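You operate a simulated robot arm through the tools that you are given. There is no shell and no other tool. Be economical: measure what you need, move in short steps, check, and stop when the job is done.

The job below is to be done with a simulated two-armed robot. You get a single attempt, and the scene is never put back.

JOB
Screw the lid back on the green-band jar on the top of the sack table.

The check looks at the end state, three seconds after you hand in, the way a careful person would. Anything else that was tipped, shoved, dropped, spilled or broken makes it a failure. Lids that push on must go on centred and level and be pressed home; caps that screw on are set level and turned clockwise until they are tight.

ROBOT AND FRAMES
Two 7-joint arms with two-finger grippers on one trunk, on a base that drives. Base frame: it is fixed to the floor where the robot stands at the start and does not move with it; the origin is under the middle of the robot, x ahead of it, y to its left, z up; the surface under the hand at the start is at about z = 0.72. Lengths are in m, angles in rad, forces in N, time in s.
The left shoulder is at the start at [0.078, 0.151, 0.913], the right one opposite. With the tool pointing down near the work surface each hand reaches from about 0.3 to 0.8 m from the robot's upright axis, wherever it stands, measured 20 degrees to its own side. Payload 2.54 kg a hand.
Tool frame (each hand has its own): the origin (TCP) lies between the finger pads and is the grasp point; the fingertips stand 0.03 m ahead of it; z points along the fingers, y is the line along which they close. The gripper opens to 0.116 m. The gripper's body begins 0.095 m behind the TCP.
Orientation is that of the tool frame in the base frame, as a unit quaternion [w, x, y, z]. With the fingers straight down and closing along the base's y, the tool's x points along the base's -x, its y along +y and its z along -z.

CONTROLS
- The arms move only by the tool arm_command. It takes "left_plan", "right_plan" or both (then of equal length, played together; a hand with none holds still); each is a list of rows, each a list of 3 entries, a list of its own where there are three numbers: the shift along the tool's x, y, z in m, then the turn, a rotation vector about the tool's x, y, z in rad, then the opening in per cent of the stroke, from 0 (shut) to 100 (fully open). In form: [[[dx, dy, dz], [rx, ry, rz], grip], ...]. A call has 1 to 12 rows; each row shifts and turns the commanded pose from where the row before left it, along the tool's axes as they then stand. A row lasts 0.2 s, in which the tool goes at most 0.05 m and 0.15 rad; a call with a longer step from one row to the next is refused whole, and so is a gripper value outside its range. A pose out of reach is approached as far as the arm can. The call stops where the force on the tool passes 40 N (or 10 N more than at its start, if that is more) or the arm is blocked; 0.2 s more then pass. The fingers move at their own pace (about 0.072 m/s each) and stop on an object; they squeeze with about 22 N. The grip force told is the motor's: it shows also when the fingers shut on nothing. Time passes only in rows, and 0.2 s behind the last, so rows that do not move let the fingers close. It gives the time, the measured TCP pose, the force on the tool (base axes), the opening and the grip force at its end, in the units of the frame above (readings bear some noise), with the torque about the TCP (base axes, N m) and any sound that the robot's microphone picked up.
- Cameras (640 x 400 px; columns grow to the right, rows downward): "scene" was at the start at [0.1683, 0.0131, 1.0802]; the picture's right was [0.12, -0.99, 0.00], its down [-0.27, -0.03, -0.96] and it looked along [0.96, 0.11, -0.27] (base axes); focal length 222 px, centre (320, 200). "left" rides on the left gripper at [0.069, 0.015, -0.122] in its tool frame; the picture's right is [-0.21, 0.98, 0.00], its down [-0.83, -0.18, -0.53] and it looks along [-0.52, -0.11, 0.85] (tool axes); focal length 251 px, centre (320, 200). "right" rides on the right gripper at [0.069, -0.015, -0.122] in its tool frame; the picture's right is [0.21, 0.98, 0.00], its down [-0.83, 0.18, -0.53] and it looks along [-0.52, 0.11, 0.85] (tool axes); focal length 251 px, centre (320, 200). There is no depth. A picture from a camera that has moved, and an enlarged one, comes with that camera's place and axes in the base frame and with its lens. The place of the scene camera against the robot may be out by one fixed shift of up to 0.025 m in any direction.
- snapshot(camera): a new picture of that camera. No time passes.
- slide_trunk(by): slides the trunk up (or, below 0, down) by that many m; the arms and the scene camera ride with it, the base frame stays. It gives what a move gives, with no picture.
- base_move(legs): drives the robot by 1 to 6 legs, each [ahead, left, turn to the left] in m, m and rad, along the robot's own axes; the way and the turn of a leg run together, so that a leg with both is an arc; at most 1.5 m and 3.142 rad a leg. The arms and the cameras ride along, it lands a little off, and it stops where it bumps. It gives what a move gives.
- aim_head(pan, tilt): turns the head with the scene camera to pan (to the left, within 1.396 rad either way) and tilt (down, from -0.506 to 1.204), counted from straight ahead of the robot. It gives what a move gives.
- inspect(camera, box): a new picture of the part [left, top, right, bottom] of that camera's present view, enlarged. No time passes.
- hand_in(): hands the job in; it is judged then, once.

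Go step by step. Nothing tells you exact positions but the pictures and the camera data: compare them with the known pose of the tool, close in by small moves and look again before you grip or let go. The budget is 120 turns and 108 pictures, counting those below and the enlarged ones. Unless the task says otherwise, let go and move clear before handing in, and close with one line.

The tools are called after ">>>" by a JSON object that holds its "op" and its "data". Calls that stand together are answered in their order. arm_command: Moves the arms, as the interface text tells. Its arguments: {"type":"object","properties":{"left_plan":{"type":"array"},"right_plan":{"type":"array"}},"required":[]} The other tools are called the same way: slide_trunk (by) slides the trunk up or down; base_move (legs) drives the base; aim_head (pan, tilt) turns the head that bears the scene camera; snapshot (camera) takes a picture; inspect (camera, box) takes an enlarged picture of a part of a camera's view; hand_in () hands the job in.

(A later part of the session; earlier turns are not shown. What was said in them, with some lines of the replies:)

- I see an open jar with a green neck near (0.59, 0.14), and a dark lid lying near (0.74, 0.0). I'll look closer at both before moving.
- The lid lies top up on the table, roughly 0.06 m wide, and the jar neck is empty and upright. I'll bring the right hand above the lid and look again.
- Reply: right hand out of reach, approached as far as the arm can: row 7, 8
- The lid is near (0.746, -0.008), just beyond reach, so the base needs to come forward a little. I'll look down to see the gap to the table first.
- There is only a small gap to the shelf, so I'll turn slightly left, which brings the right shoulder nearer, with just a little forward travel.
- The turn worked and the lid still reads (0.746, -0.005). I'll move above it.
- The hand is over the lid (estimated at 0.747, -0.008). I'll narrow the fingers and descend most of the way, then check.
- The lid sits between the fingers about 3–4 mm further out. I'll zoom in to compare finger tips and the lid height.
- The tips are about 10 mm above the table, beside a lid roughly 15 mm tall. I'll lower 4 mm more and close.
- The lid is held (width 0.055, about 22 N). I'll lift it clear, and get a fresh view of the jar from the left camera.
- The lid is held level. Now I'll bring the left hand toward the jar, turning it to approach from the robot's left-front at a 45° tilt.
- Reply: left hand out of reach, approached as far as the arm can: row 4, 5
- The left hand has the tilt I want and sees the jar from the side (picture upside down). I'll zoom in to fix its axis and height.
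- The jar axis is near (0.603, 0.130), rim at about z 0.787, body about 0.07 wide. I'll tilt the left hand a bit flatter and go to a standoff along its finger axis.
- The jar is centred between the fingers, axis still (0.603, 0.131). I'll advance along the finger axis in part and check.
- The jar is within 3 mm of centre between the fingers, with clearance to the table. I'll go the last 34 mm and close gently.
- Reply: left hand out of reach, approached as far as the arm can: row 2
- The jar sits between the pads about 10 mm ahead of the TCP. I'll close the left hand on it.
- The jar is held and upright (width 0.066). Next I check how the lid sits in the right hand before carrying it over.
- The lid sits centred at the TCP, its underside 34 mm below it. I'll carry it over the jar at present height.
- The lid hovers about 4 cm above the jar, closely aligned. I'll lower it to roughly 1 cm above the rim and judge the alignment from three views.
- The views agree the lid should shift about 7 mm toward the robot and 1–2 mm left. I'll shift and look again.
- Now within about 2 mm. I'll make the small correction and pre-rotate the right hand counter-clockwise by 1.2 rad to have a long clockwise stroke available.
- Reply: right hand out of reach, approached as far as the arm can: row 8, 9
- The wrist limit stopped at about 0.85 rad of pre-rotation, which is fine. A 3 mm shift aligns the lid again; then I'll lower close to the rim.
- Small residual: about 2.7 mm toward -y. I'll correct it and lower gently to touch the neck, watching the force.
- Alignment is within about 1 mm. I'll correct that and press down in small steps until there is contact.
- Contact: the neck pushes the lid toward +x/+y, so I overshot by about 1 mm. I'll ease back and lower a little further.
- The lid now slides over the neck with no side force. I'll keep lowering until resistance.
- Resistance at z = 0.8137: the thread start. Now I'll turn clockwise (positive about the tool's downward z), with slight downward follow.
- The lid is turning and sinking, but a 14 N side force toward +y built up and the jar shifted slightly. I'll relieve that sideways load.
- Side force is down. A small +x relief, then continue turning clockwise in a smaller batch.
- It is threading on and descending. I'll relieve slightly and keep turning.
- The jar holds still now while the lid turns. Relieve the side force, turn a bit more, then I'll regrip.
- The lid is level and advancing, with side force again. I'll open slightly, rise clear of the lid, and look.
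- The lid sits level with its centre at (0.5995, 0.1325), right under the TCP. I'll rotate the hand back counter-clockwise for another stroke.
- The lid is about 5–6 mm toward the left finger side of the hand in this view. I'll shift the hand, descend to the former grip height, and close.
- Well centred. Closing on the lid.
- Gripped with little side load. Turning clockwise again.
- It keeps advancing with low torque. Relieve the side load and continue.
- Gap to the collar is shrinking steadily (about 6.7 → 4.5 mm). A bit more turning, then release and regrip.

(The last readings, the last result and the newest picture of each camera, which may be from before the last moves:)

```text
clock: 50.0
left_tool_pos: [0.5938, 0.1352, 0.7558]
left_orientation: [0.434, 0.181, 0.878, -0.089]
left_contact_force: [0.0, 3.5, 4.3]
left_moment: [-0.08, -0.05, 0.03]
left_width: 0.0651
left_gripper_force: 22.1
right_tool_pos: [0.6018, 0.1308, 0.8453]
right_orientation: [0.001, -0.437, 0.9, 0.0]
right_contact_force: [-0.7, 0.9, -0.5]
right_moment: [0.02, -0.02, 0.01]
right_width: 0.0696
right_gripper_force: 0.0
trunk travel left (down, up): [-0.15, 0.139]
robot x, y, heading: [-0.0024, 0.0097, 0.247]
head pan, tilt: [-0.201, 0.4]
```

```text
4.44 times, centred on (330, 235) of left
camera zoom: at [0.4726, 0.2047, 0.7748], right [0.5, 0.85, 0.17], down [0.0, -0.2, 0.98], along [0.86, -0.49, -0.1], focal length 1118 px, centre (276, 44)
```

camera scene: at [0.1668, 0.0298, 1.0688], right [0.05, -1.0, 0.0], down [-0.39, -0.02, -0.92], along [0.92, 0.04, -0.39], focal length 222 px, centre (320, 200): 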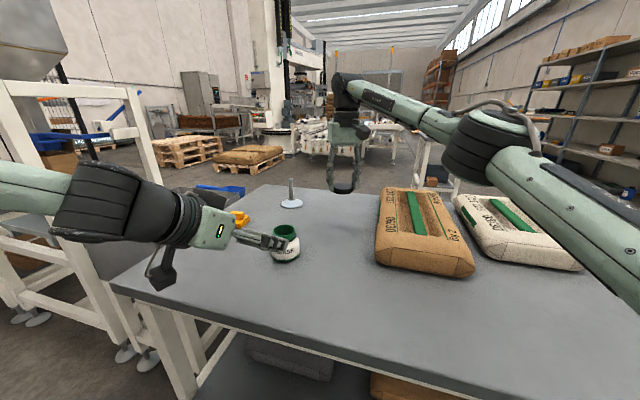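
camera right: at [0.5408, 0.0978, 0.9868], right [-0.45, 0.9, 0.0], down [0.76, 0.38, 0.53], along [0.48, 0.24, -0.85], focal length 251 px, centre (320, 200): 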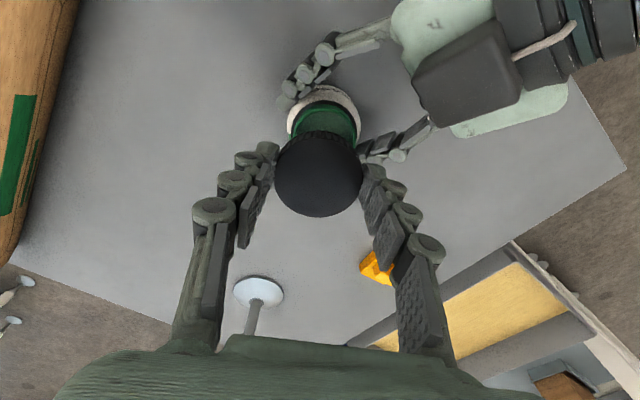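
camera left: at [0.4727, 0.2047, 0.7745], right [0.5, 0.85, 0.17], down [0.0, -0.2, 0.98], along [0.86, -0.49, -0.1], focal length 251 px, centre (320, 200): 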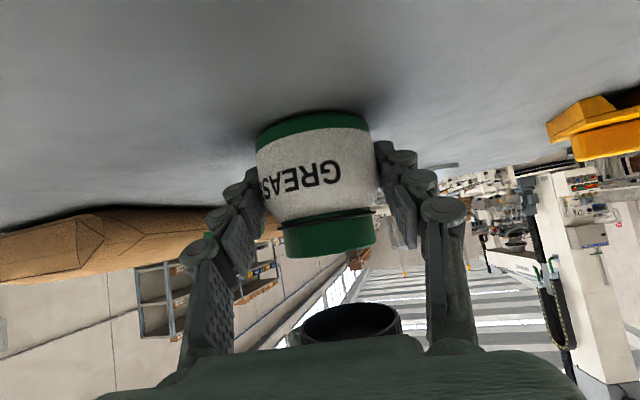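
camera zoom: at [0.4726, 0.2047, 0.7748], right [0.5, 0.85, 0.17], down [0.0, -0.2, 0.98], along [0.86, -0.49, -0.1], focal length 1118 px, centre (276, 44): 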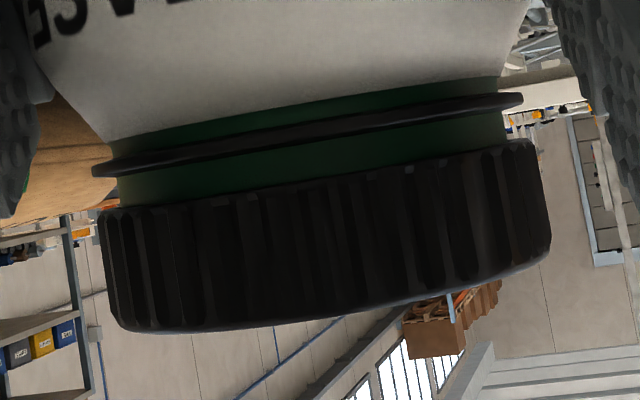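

The lid went 1.1 mm lower in the last stroke, and it is level. Regripping for another stroke.

>>> {"op": "arm_command", "data": {"right_plan": [[[0.001, -0.002, 0], [0, 0, 0], 60], [[0, 0, 0.018], [0, 0, 0], 60], [[0, 0, 0.0175], [0, 0, 0], 60], [[0, 0, 0], [0, 0, 0], 50], [[0, 0, 0], [0, 0, 0], 30], [[0, 0, 0], [0, 0, 0], 30], [[0, 0, 0], [0, 0, 0], 30]]}}

>>> {"op": "arm_command", "data": {"right_plan": [[[0, 0, 0.0003], [0, 0, 0.12], 30], [[0, 0, 0], [0, 0, 0.12], 30], [[0, 0, 0.0003], [0, 0, 0.12], 30], [[0, 0, 0], [0, 0, 0.12], 30], [[0, 0, 0.0003], [0, 0, 0.12], 30], [[0, 0, 0], [0, 0, 0.12], 30], [[0, 0, 0], [0, 0, 0], 30]]}}

>>> {"op": "inspect", "data": {"camera": "left", "box": [250, 150, 410, 280]}}

```text
clock: 51.6
left_tool_pos: [0.5939, 0.1363, 0.7559]
left_orientation: [0.434, 0.18, 0.878, -0.089]
left_contact_force: [-2.1, 2.9, 6.3]
left_moment: [-0.23, -0.28, 0.08]
left_width: 0.065
left_gripper_force: 22.3
right_tool_pos: [0.6043, 0.129, 0.8081]
right_orientation: [0.0, -0.437, 0.899, 0.001]
right_contact_force: [4.9, -3.2, 0.3]
right_moment: [-0.12, -0.15, 0.01]
right_width: 0.0553
right_gripper_force: 21.7
trunk travel left (down, up): [-0.15, 0.139]
robot x, y, heading: [0.0016, 0.0065, 0.246]
head pan, tilt: [-0.201, 0.4]
```

```text
clock: 53.2
left_tool_pos: [0.5932, 0.135, 0.7564]
left_orientation: [0.434, 0.18, 0.878, -0.089]
left_contact_force: [-4.2, 1.9, 5.3]
left_moment: [-0.03, -0.16, 0.02]
left_width: 0.065
left_gripper_force: 21.5
right_tool_pos: [0.6035, 0.131, 0.8089]
right_orientation: [0.001, -0.093, 0.996, 0.001]
right_contact_force: [4.9, 1.4, 0.4]
right_moment: [0.02, -0.14, 0.0]
right_width: 0.0553
right_gripper_force: 21.6
trunk travel left (down, up): [-0.15, 0.139]
robot x, y, heading: [0.0024, 0.0088, 0.248]
head pan, tilt: [-0.201, 0.4]
```

```text
3.08 times, centred on (330, 215) of left
camera zoom: at [0.4725, 0.2045, 0.7747], right [0.5, 0.85, 0.17], down [0.0, -0.2, 0.98], along [0.86, -0.49, -0.1], focal length 774 px, centre (289, 154)
```

zoom: 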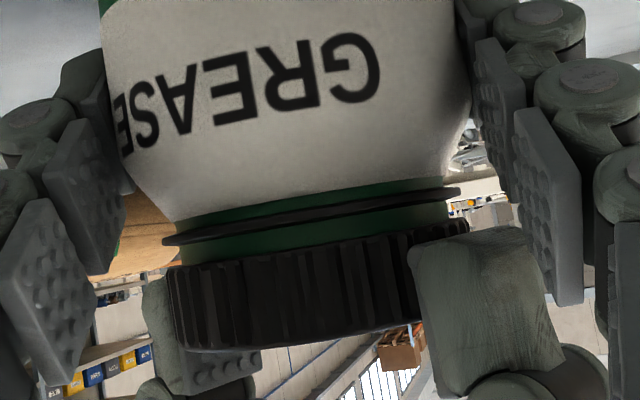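

Smooth, with low loads. I'll continue the stroke.

>>> {"op": "arm_command", "data": {"right_plan": [[[0, 0, 0.0003], [0, 0, 0.12], 30], [[0, 0, 0], [0, 0, 0.12], 30], [[0, 0, 0.0003], [0, 0, 0.12], 30], [[0, 0, 0], [0, 0, 0.12], 30], [[0, 0, 0.0003], [0, 0, 0.12], 30], [[0, 0, 0], [0, 0, 0.12], 30], [[0, 0, 0], [0, 0, 0.12], 30], [[0, 0, 0], [0, 0, 0], 30]]}}

>>> {"op": "inspect", "data": {"camera": "left", "box": [250, 150, 410, 280]}}

```text
clock: 55.0
left_tool_pos: [0.5947, 0.1341, 0.7555]
left_orientation: [0.433, 0.181, 0.878, -0.09]
left_contact_force: [-2.4, -8.0, 2.7]
left_moment: [0.1, -0.02, -0.66]
left_width: 0.065
left_gripper_force: 21.5
right_tool_pos: [0.6034, 0.1301, 0.8081]
right_orientation: [0.0, 0.322, 0.947, 0.001]
right_contact_force: [1.2, 9.3, 2.3]
right_moment: [0.24, 0.0, 0.51]
right_width: 0.0548
right_gripper_force: 22.3
trunk travel left (down, up): [-0.15, 0.139]
robot x, y, heading: [-0.0012, 0.0088, 0.244]
head pan, tilt: [-0.201, 0.4]
```

```text
3.08 times, centred on (330, 215) of left
camera zoom: at [0.4721, 0.2039, 0.7746], right [0.51, 0.84, 0.17], down [0.0, -0.2, 0.98], along [0.86, -0.5, -0.1], focal length 774 px, centre (289, 154)
```

zoom: 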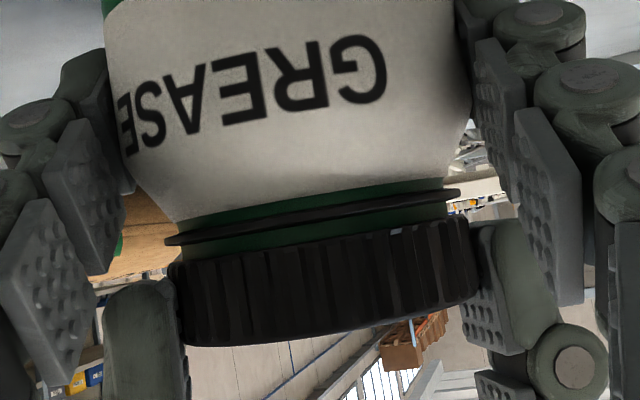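

Resisting torque has jumped to 0.5 N·m: the lid is tightening. I'll turn a little more to confirm.

>>> {"op": "arm_command", "data": {"right_plan": [[[0, 0, 0], [0, 0, 0.08], 30], [[0, 0, 0], [0, 0, 0.08], 30], [[0, 0, 0], [0, 0, 0], 30]]}}

>>> {"op": "inspect", "data": {"camera": "left", "box": [250, 150, 410, 280]}}

>>> {"op": "inspect", "data": {"camera": "right", "box": [200, 60, 440, 240]}}

```text
clock: 55.8
left_tool_pos: [0.5929, 0.1327, 0.755]
left_orientation: [0.433, 0.181, 0.878, -0.09]
left_contact_force: [-8.6, -12.3, 2.3]
left_moment: [0.22, -0.22, -0.89]
left_width: 0.0661
left_gripper_force: 21.9
right_tool_pos: [0.6042, 0.1312, 0.8093]
right_orientation: [0.0, 0.397, 0.918, 0.001]
right_contact_force: [9.1, 14.2, 2.5]
right_moment: [0.43, -0.2, 0.68]
right_width: 0.0552
right_gripper_force: 21.5
trunk travel left (down, up): [-0.15, 0.139]
robot x, y, heading: [0.001, 0.0081, 0.244]
head pan, tilt: [-0.201, 0.4]
```

```text
3.08 times, centred on (330, 215) of left
camera zoom: at [0.4719, 0.2037, 0.7744], right [0.51, 0.84, 0.17], down [0.0, -0.2, 0.98], along [0.86, -0.5, -0.1], focal length 774 px, centre (289, 154)
```

zoom: 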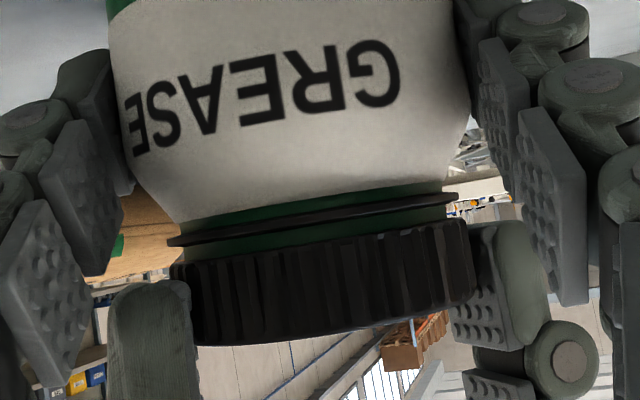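

```text
2.22 times, centred on (320, 150) of right
camera zoom: at [0.5452, 0.1697, 0.9287], right [0.57, 0.82, 0.0], down [0.7, -0.48, 0.53], along [0.44, -0.3, -0.85], focal length 559 px, centre (320, 311)
```

zoom: 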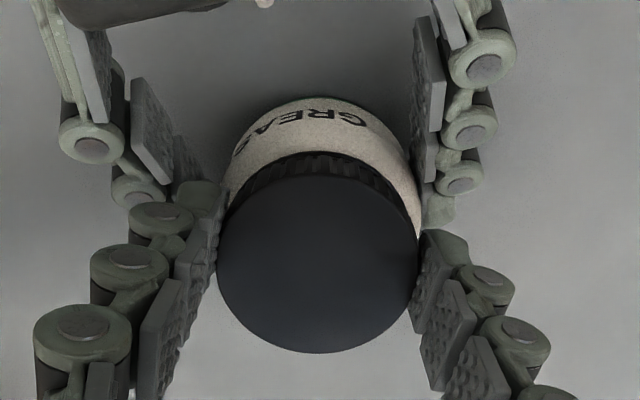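

The jar now turns along with the lid, meaning the lid is tight; to rule out finger-to-finger contact I'll regrip at another angle and test the torque again.

>>> {"op": "arm_command", "data": {"right_plan": [[[0, 0, 0], [0, 0, 0], 60], [[0, 0, 0], [0, 0, 0], 60], [[0, 0, -0.015], [0, 0, 0], 60], [[0, 0, -0.02], [0, 0, 0], 60], [[0, 0, 0], [0, 0, 0], 60]]}}

>>> {"op": "arm_command", "data": {"right_plan": [[[0, 0, 0], [0, 0, -0.145], 60], [[0, 0, 0], [0, 0, -0.145], 60], [[0, 0, 0], [0, 0, -0.145], 60], [[0, 0, 0], [0, 0, -0.145], 60], [[0, 0, 0], [0, 0, -0.145], 60], [[0, 0, 0], [0, 0, -0.145], 60], [[0, 0, 0], [0, 0, -0.145], 60], [[0, 0, 0], [0, 0, -0.145], 60], [[0, 0, 0], [0, 0, -0.145], 60], [[0, 0, 0], [0, 0, -0.145], 60], [[0, 0, 0], [0, 0, 0], 60]]}}

>>> {"op": "inspect", "data": {"camera": "right", "box": [200, 60, 440, 240]}}

>>> {"op": "inspect", "data": {"camera": "left", "box": [250, 150, 410, 280]}}

```text
clock: 57.0
left_tool_pos: [0.5951, 0.1365, 0.7541]
left_orientation: [0.433, 0.181, 0.878, -0.09]
left_contact_force: [-0.3, 0.7, -0.3]
left_moment: [0.01, 0.03, -0.04]
left_width: 0.0659
left_gripper_force: 21.9
right_tool_pos: [0.6039, 0.1302, 0.8418]
right_orientation: [-0.001, 0.397, 0.918, -0.001]
right_contact_force: [0.3, 0.2, 0.1]
right_moment: [0.02, -0.02, -0.03]
right_width: 0.0696
right_gripper_force: 0.1
trunk travel left (down, up): [-0.15, 0.139]
robot x, y, heading: [-0.0006, 0.0083, 0.244]
head pan, tilt: [-0.201, 0.4]
```

```text
clock: 59.4
left_tool_pos: [0.5928, 0.135, 0.755]
left_orientation: [0.433, 0.181, 0.878, -0.09]
left_contact_force: [-0.9, 0.7, 0.7]
left_moment: [0.0, 0.02, -0.04]
left_width: 0.0657
left_gripper_force: 22.4
right_tool_pos: [0.6033, 0.1296, 0.8421]
right_orientation: [0.0, -0.312, 0.95, 0.0]
right_contact_force: [0.2, 0.0, 0.1]
right_moment: [0.0, 0.02, 0.02]
right_width: 0.0695
right_gripper_force: 0.0
trunk travel left (down, up): [-0.15, 0.139]
robot x, y, heading: [0.0007, 0.006, 0.246]
head pan, tilt: [-0.201, 0.4]
```

```text
2.22 times, centred on (320, 150) of right
camera zoom: at [0.5571, 0.0758, 0.9629], right [-0.75, 0.66, 0.0], down [0.56, 0.64, 0.53], along [0.35, 0.4, -0.85], focal length 559 px, centre (320, 311)
```

zoom: 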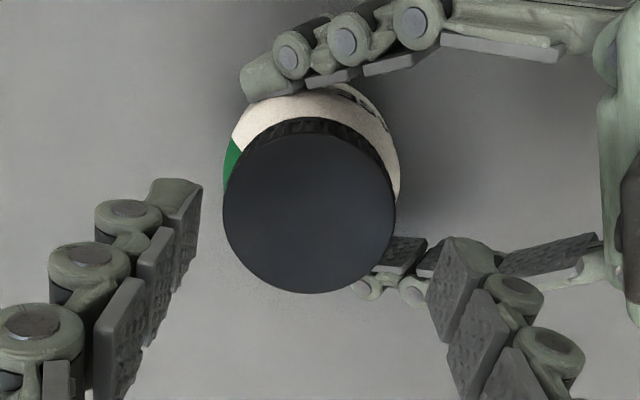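

```text
3.08 times, centred on (330, 215) of left
camera zoom: at [0.4728, 0.2046, 0.7743], right [0.5, 0.85, 0.17], down [0.0, -0.2, 0.98], along [0.86, -0.49, -0.1], focal length 774 px, centre (289, 154)
```

zoom: 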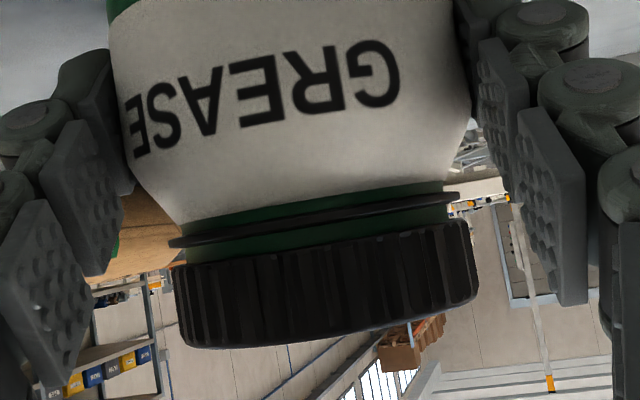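

The lid is level and seated. Regrip and test tightness at this angle.

>>> {"op": "arm_command", "data": {"right_plan": [[[-0.001, -0.0025, 0], [0, 0, 0], 60], [[0, 0, 0.018], [0, 0, 0], 60], [[0, 0, 0.0155], [0, 0, 0], 60], [[0, 0, 0], [0, 0, 0], 50], [[0, 0, 0], [0, 0, 0], 30], [[0, 0, 0], [0, 0, 0], 30], [[0, 0, 0], [0, 0, 0], 30]]}}

>>> {"op": "arm_command", "data": {"right_plan": [[[0, 0, 0], [0, 0, 0.08], 30], [[0, 0, 0], [0, 0, 0.08], 30], [[0, 0, 0], [0, 0, 0.08], 30], [[0, 0, 0], [0, 0, 0], 30]]}}

>>> {"op": "inspect", "data": {"camera": "left", "box": [250, 150, 410, 280]}}

```text
clock: 61.0
left_tool_pos: [0.5946, 0.1355, 0.7561]
left_orientation: [0.433, 0.18, 0.879, -0.088]
left_contact_force: [-3.4, 3.9, -0.3]
left_moment: [-0.12, -0.09, 0.01]
left_width: 0.0662
left_gripper_force: 21.3
right_tool_pos: [0.6056, 0.1278, 0.809]
right_orientation: [0.0, -0.311, 0.95, 0.0]
right_contact_force: [3.5, -3.8, 0.1]
right_moment: [-0.13, -0.04, 0.0]
right_width: 0.0549
right_gripper_force: 22.4
trunk travel left (down, up): [-0.15, 0.139]
robot x, y, heading: [0.0034, 0.0073, 0.244]
head pan, tilt: [-0.201, 0.4]
```

```text
clock: 62.0
left_tool_pos: [0.5951, 0.1349, 0.7556]
left_orientation: [0.434, 0.179, 0.878, -0.089]
left_contact_force: [4.1, -1.9, -1.0]
left_moment: [0.09, -0.02, -0.49]
left_width: 0.0668
left_gripper_force: 21.9
right_tool_pos: [0.6055, 0.129, 0.8079]
right_orientation: [0.0, -0.196, 0.981, 0.001]
right_contact_force: [-3.0, 2.3, -0.8]
right_moment: [0.02, 0.19, 0.5]
right_width: 0.0549
right_gripper_force: 22.0
trunk travel left (down, up): [-0.15, 0.139]
robot x, y, heading: [0.0026, 0.0093, 0.25]
head pan, tilt: [-0.201, 0.4]
```

```text
3.08 times, centred on (330, 215) of left
camera zoom: at [0.473, 0.2044, 0.7746], right [0.51, 0.85, 0.17], down [0.0, -0.2, 0.98], along [0.86, -0.5, -0.1], focal length 774 px, centre (289, 154)
```

zoom: 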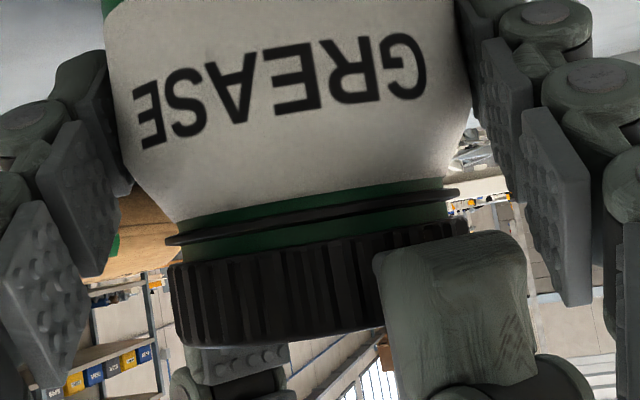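

Confirmed tight: lid and jar turn together at about 0.5 N·m with nothing else touching. Now I'll release the lid, rise clear, then open the left hand.

>>> {"op": "arm_command", "data": {"right_plan": [[[0, 0, 0], [0, 0, 0], 60], [[0, 0, 0], [0, 0, 0], 65], [[0, 0, -0.02], [0, 0, 0], 65], [[0, 0, -0.03], [0, 0, 0], 65], [[0, 0, -0.03], [0, 0, 0], 65], [[0, 0, 0], [0, 0, 0], 65]]}}

>>> {"op": "arm_command", "data": {"left_plan": [[[0, 0, 0], [0, 0, 0], 70], [[0, 0, 0], [0, 0, 0], 100], [[0, 0, 0], [0, 0, 0], 100], [[0, 0, 0], [0, 0, 0], 100]]}}

>>> {"op": "snapshot", "data": {"camera": "left"}}

>>> {"op": "snapshot", "data": {"camera": "right"}}

```text
clock: 63.4
left_tool_pos: [0.5939, 0.1358, 0.7548]
left_orientation: [0.433, 0.181, 0.879, -0.089]
left_contact_force: [-1.1, 0.4, 1.6]
left_moment: [-0.09, -0.02, -0.01]
left_width: 0.0673
left_gripper_force: 22.4
right_tool_pos: [0.6057, 0.128, 0.8889]
right_orientation: [0.0, -0.195, 0.981, 0.0]
right_contact_force: [0.1, 1.3, 0.0]
right_moment: [0.01, -0.01, -0.02]
right_width: 0.0754
right_gripper_force: 0.2
trunk travel left (down, up): [-0.15, 0.139]
robot x, y, heading: [0.0032, 0.0116, 0.247]
head pan, tilt: [-0.201, 0.4]
```

```text
clock: 64.4
left_tool_pos: [0.5954, 0.1348, 0.7547]
left_orientation: [0.433, 0.18, 0.879, -0.088]
left_contact_force: [0.1, 0.1, -0.9]
left_moment: [-0.02, -0.02, -0.03]
left_width: 0.1158
left_gripper_force: 0.1
right_tool_pos: [0.6055, 0.1274, 0.8881]
right_orientation: [0.0, -0.196, 0.981, 0.002]
right_contact_force: [-0.3, -0.4, -0.5]
right_moment: [0.0, 0.02, -0.04]
right_width: 0.0755
right_gripper_force: 0.1
trunk travel left (down, up): [-0.15, 0.139]
robot x, y, heading: [-0.0003, 0.0092, 0.246]
head pan, tilt: [-0.201, 0.4]
```

```text
30 pictures are left
camera left: at [0.4727, 0.2046, 0.7744], right [0.5, 0.85, 0.17], down [0.0, -0.2, 0.98], along [0.86, -0.49, -0.1], focal length 251 px, centre (320, 200)
```

left: 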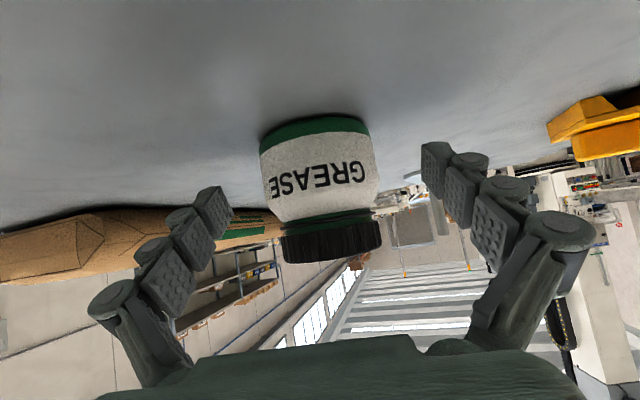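

```text
29 pictures are left
camera right: at [0.5481, 0.0862, 1.0095], right [-0.57, 0.82, 0.0], down [0.69, 0.48, 0.53], along [0.44, 0.31, -0.85], focal length 251 px, centre (320, 200)
```

right: 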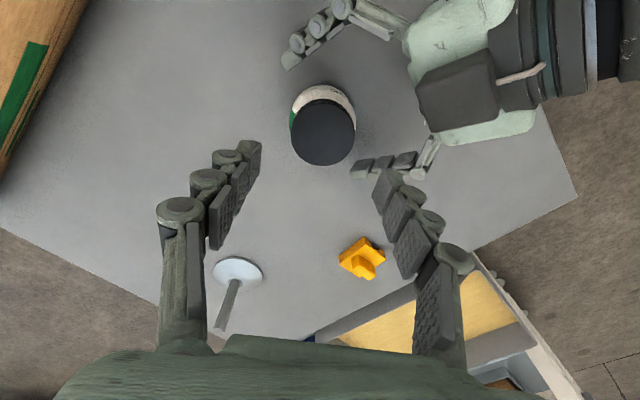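

The capped jar stands upright and free between the open left fingers. I'll back the left hand straight out along its finger axis, and raise the right hand a little more.

>>> {"op": "arm_command", "data": {"left_plan": [[[0, 0, -0.03], [0, 0, 0], 100], [[0, 0, -0.03], [0, 0, 0], 100], [[0, 0, -0.03], [0, 0, 0], 100], [[0, 0, -0.03], [0, 0, 0], 100], [[0, 0, -0.02], [0, 0, 0], 100], [[0, 0, 0], [0, 0, 0], 100]]}}

>>> {"op": "arm_command", "data": {"right_plan": [[[0, -0.03, -0.01], [0, 0, 0], 65], [[0, -0.03, -0.01], [0, 0, 0], 65], [[0, -0.03, -0.01], [0, 0, 0], 65], [[0, -0.03, 0], [0, 0, 0], 65], [[0, 0, 0], [0, 0, 0], 65]]}}

>>> {"op": "snapshot", "data": {"camera": "scene"}}

>>> {"op": "inspect", "data": {"camera": "scene", "box": [230, 190, 340, 270]}}

>>> {"op": "inspect", "data": {"camera": "left", "box": [250, 50, 400, 190]}}

```text
clock: 65.8
left_tool_pos: [0.492, 0.1792, 0.8398]
left_orientation: [0.433, 0.18, 0.879, -0.089]
left_contact_force: [0.3, 0.4, -0.4]
left_moment: [0.0, -0.03, 0.03]
left_width: 0.1163
left_gripper_force: 0.0
right_tool_pos: [0.6062, 0.127, 0.8879]
right_orientation: [-0.001, -0.196, 0.981, 0.001]
right_contact_force: [-1.1, -1.1, -0.5]
right_moment: [0.0, -0.04, 0.02]
right_width: 0.0754
right_gripper_force: 0.2
trunk travel left (down, up): [-0.15, 0.139]
robot x, y, heading: [-0.0005, 0.0035, 0.25]
head pan, tilt: [-0.201, 0.4]
```

```text
clock: 67.0
left_tool_pos: [0.4907, 0.1792, 0.8405]
left_orientation: [0.433, 0.18, 0.879, -0.089]
left_contact_force: [0.6, -0.2, 1.3]
left_moment: [0.02, 0.04, -0.01]
left_width: 0.116
left_gripper_force: 0.0
right_tool_pos: [0.6508, 0.0167, 0.9173]
right_orientation: [-0.001, -0.196, 0.981, 0.001]
right_contact_force: [-0.9, 0.3, -0.5]
right_moment: [0.01, 0.03, 0.02]
right_width: 0.0752
right_gripper_force: 0.0
trunk travel left (down, up): [-0.15, 0.139]
robot x, y, heading: [0.0006, 0.0028, 0.244]
head pan, tilt: [-0.201, 0.4]
```

```text
28 pictures are left
camera scene: at [0.1668, 0.0298, 1.0688], right [0.05, -1.0, 0.0], down [-0.39, -0.02, -0.92], along [0.92, 0.04, -0.39], focal length 222 px, centre (320, 200)
```

scene: 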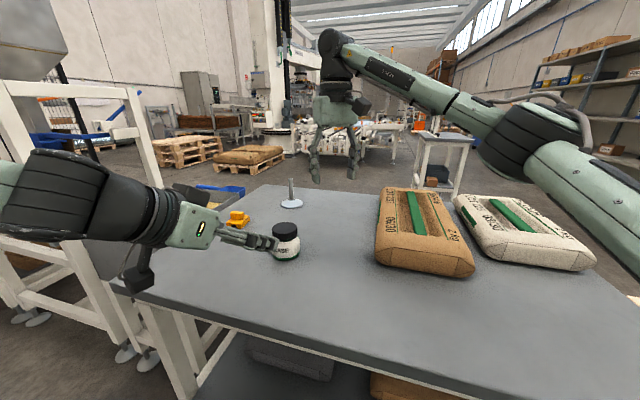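

```text
5.00 times, centred on (285, 230) of scene
camera zoom: at [0.1668, 0.0298, 1.0688], right [0.05, -1.0, 0.0], down [-0.39, -0.02, -0.92], along [0.92, 0.04, -0.39], focal length 1109 px, centre (495, 50)
```

zoom: 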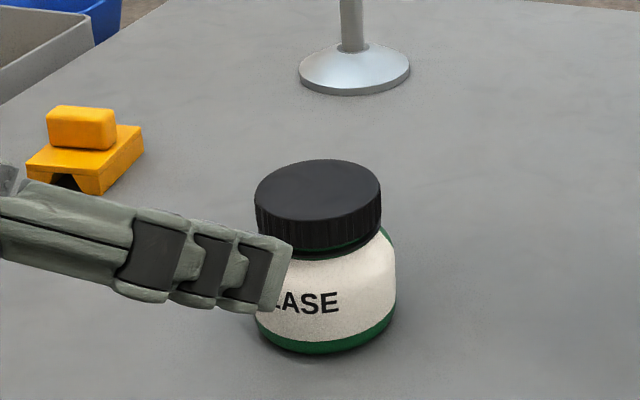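

```text
2.86 times, centred on (325, 120) of left
camera zoom: at [0.3698, 0.2488, 0.8594], right [0.5, 0.85, 0.17], down [0.0, -0.2, 0.98], along [0.86, -0.49, -0.1], focal length 718 px, centre (306, 429)
```

zoom: 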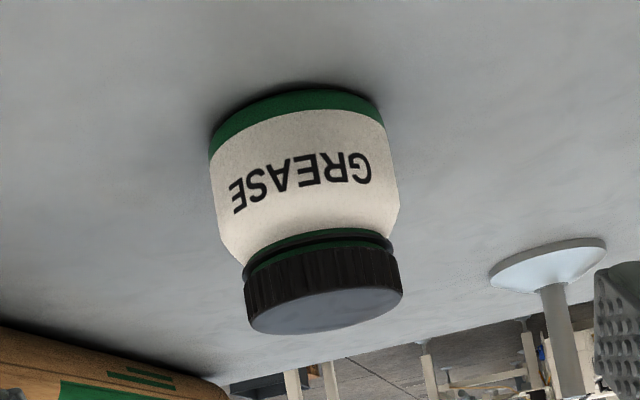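

The lid is level and tight, the jar is upright and nothing else has moved. I'll back the left hand off a bit further and then hand in.

>>> {"op": "arm_command", "data": {"left_plan": [[[0, 0, -0.03], [0, 0, 0], 100], [[0, 0, -0.03], [0, 0, 0], 100], [[0, 0, 0], [0, 0, 0], 100]]}}

>>> {"op": "hand_in", "data": {}}

```text
clock: 67.8
left_tool_pos: [0.448, 0.1986, 0.8766]
left_orientation: [0.433, 0.181, 0.879, -0.089]
left_contact_force: [-0.2, -0.2, 0.3]
left_moment: [0.01, 0.0, 0.04]
left_width: 0.116
left_gripper_force: 0.1
right_tool_pos: [0.6507, 0.017, 0.9184]
right_orientation: [0.0, -0.197, 0.981, 0.001]
right_contact_force: [1.3, 0.1, -0.5]
right_moment: [0.01, -0.02, 0.02]
right_width: 0.0753
right_gripper_force: 0.0
trunk travel left (down, up): [-0.15, 0.139]
robot x, y, heading: [-0.0013, 0.0052, 0.245]
head pan, tilt: [-0.201, 0.4]
```

```text
The job is handed in.
```

The lid is back on the green-band jar, level and screwed clockwise until it and the jar turned together at about 0.5 N·m; the jar is upright, both hands are clear, and the job is handed in.
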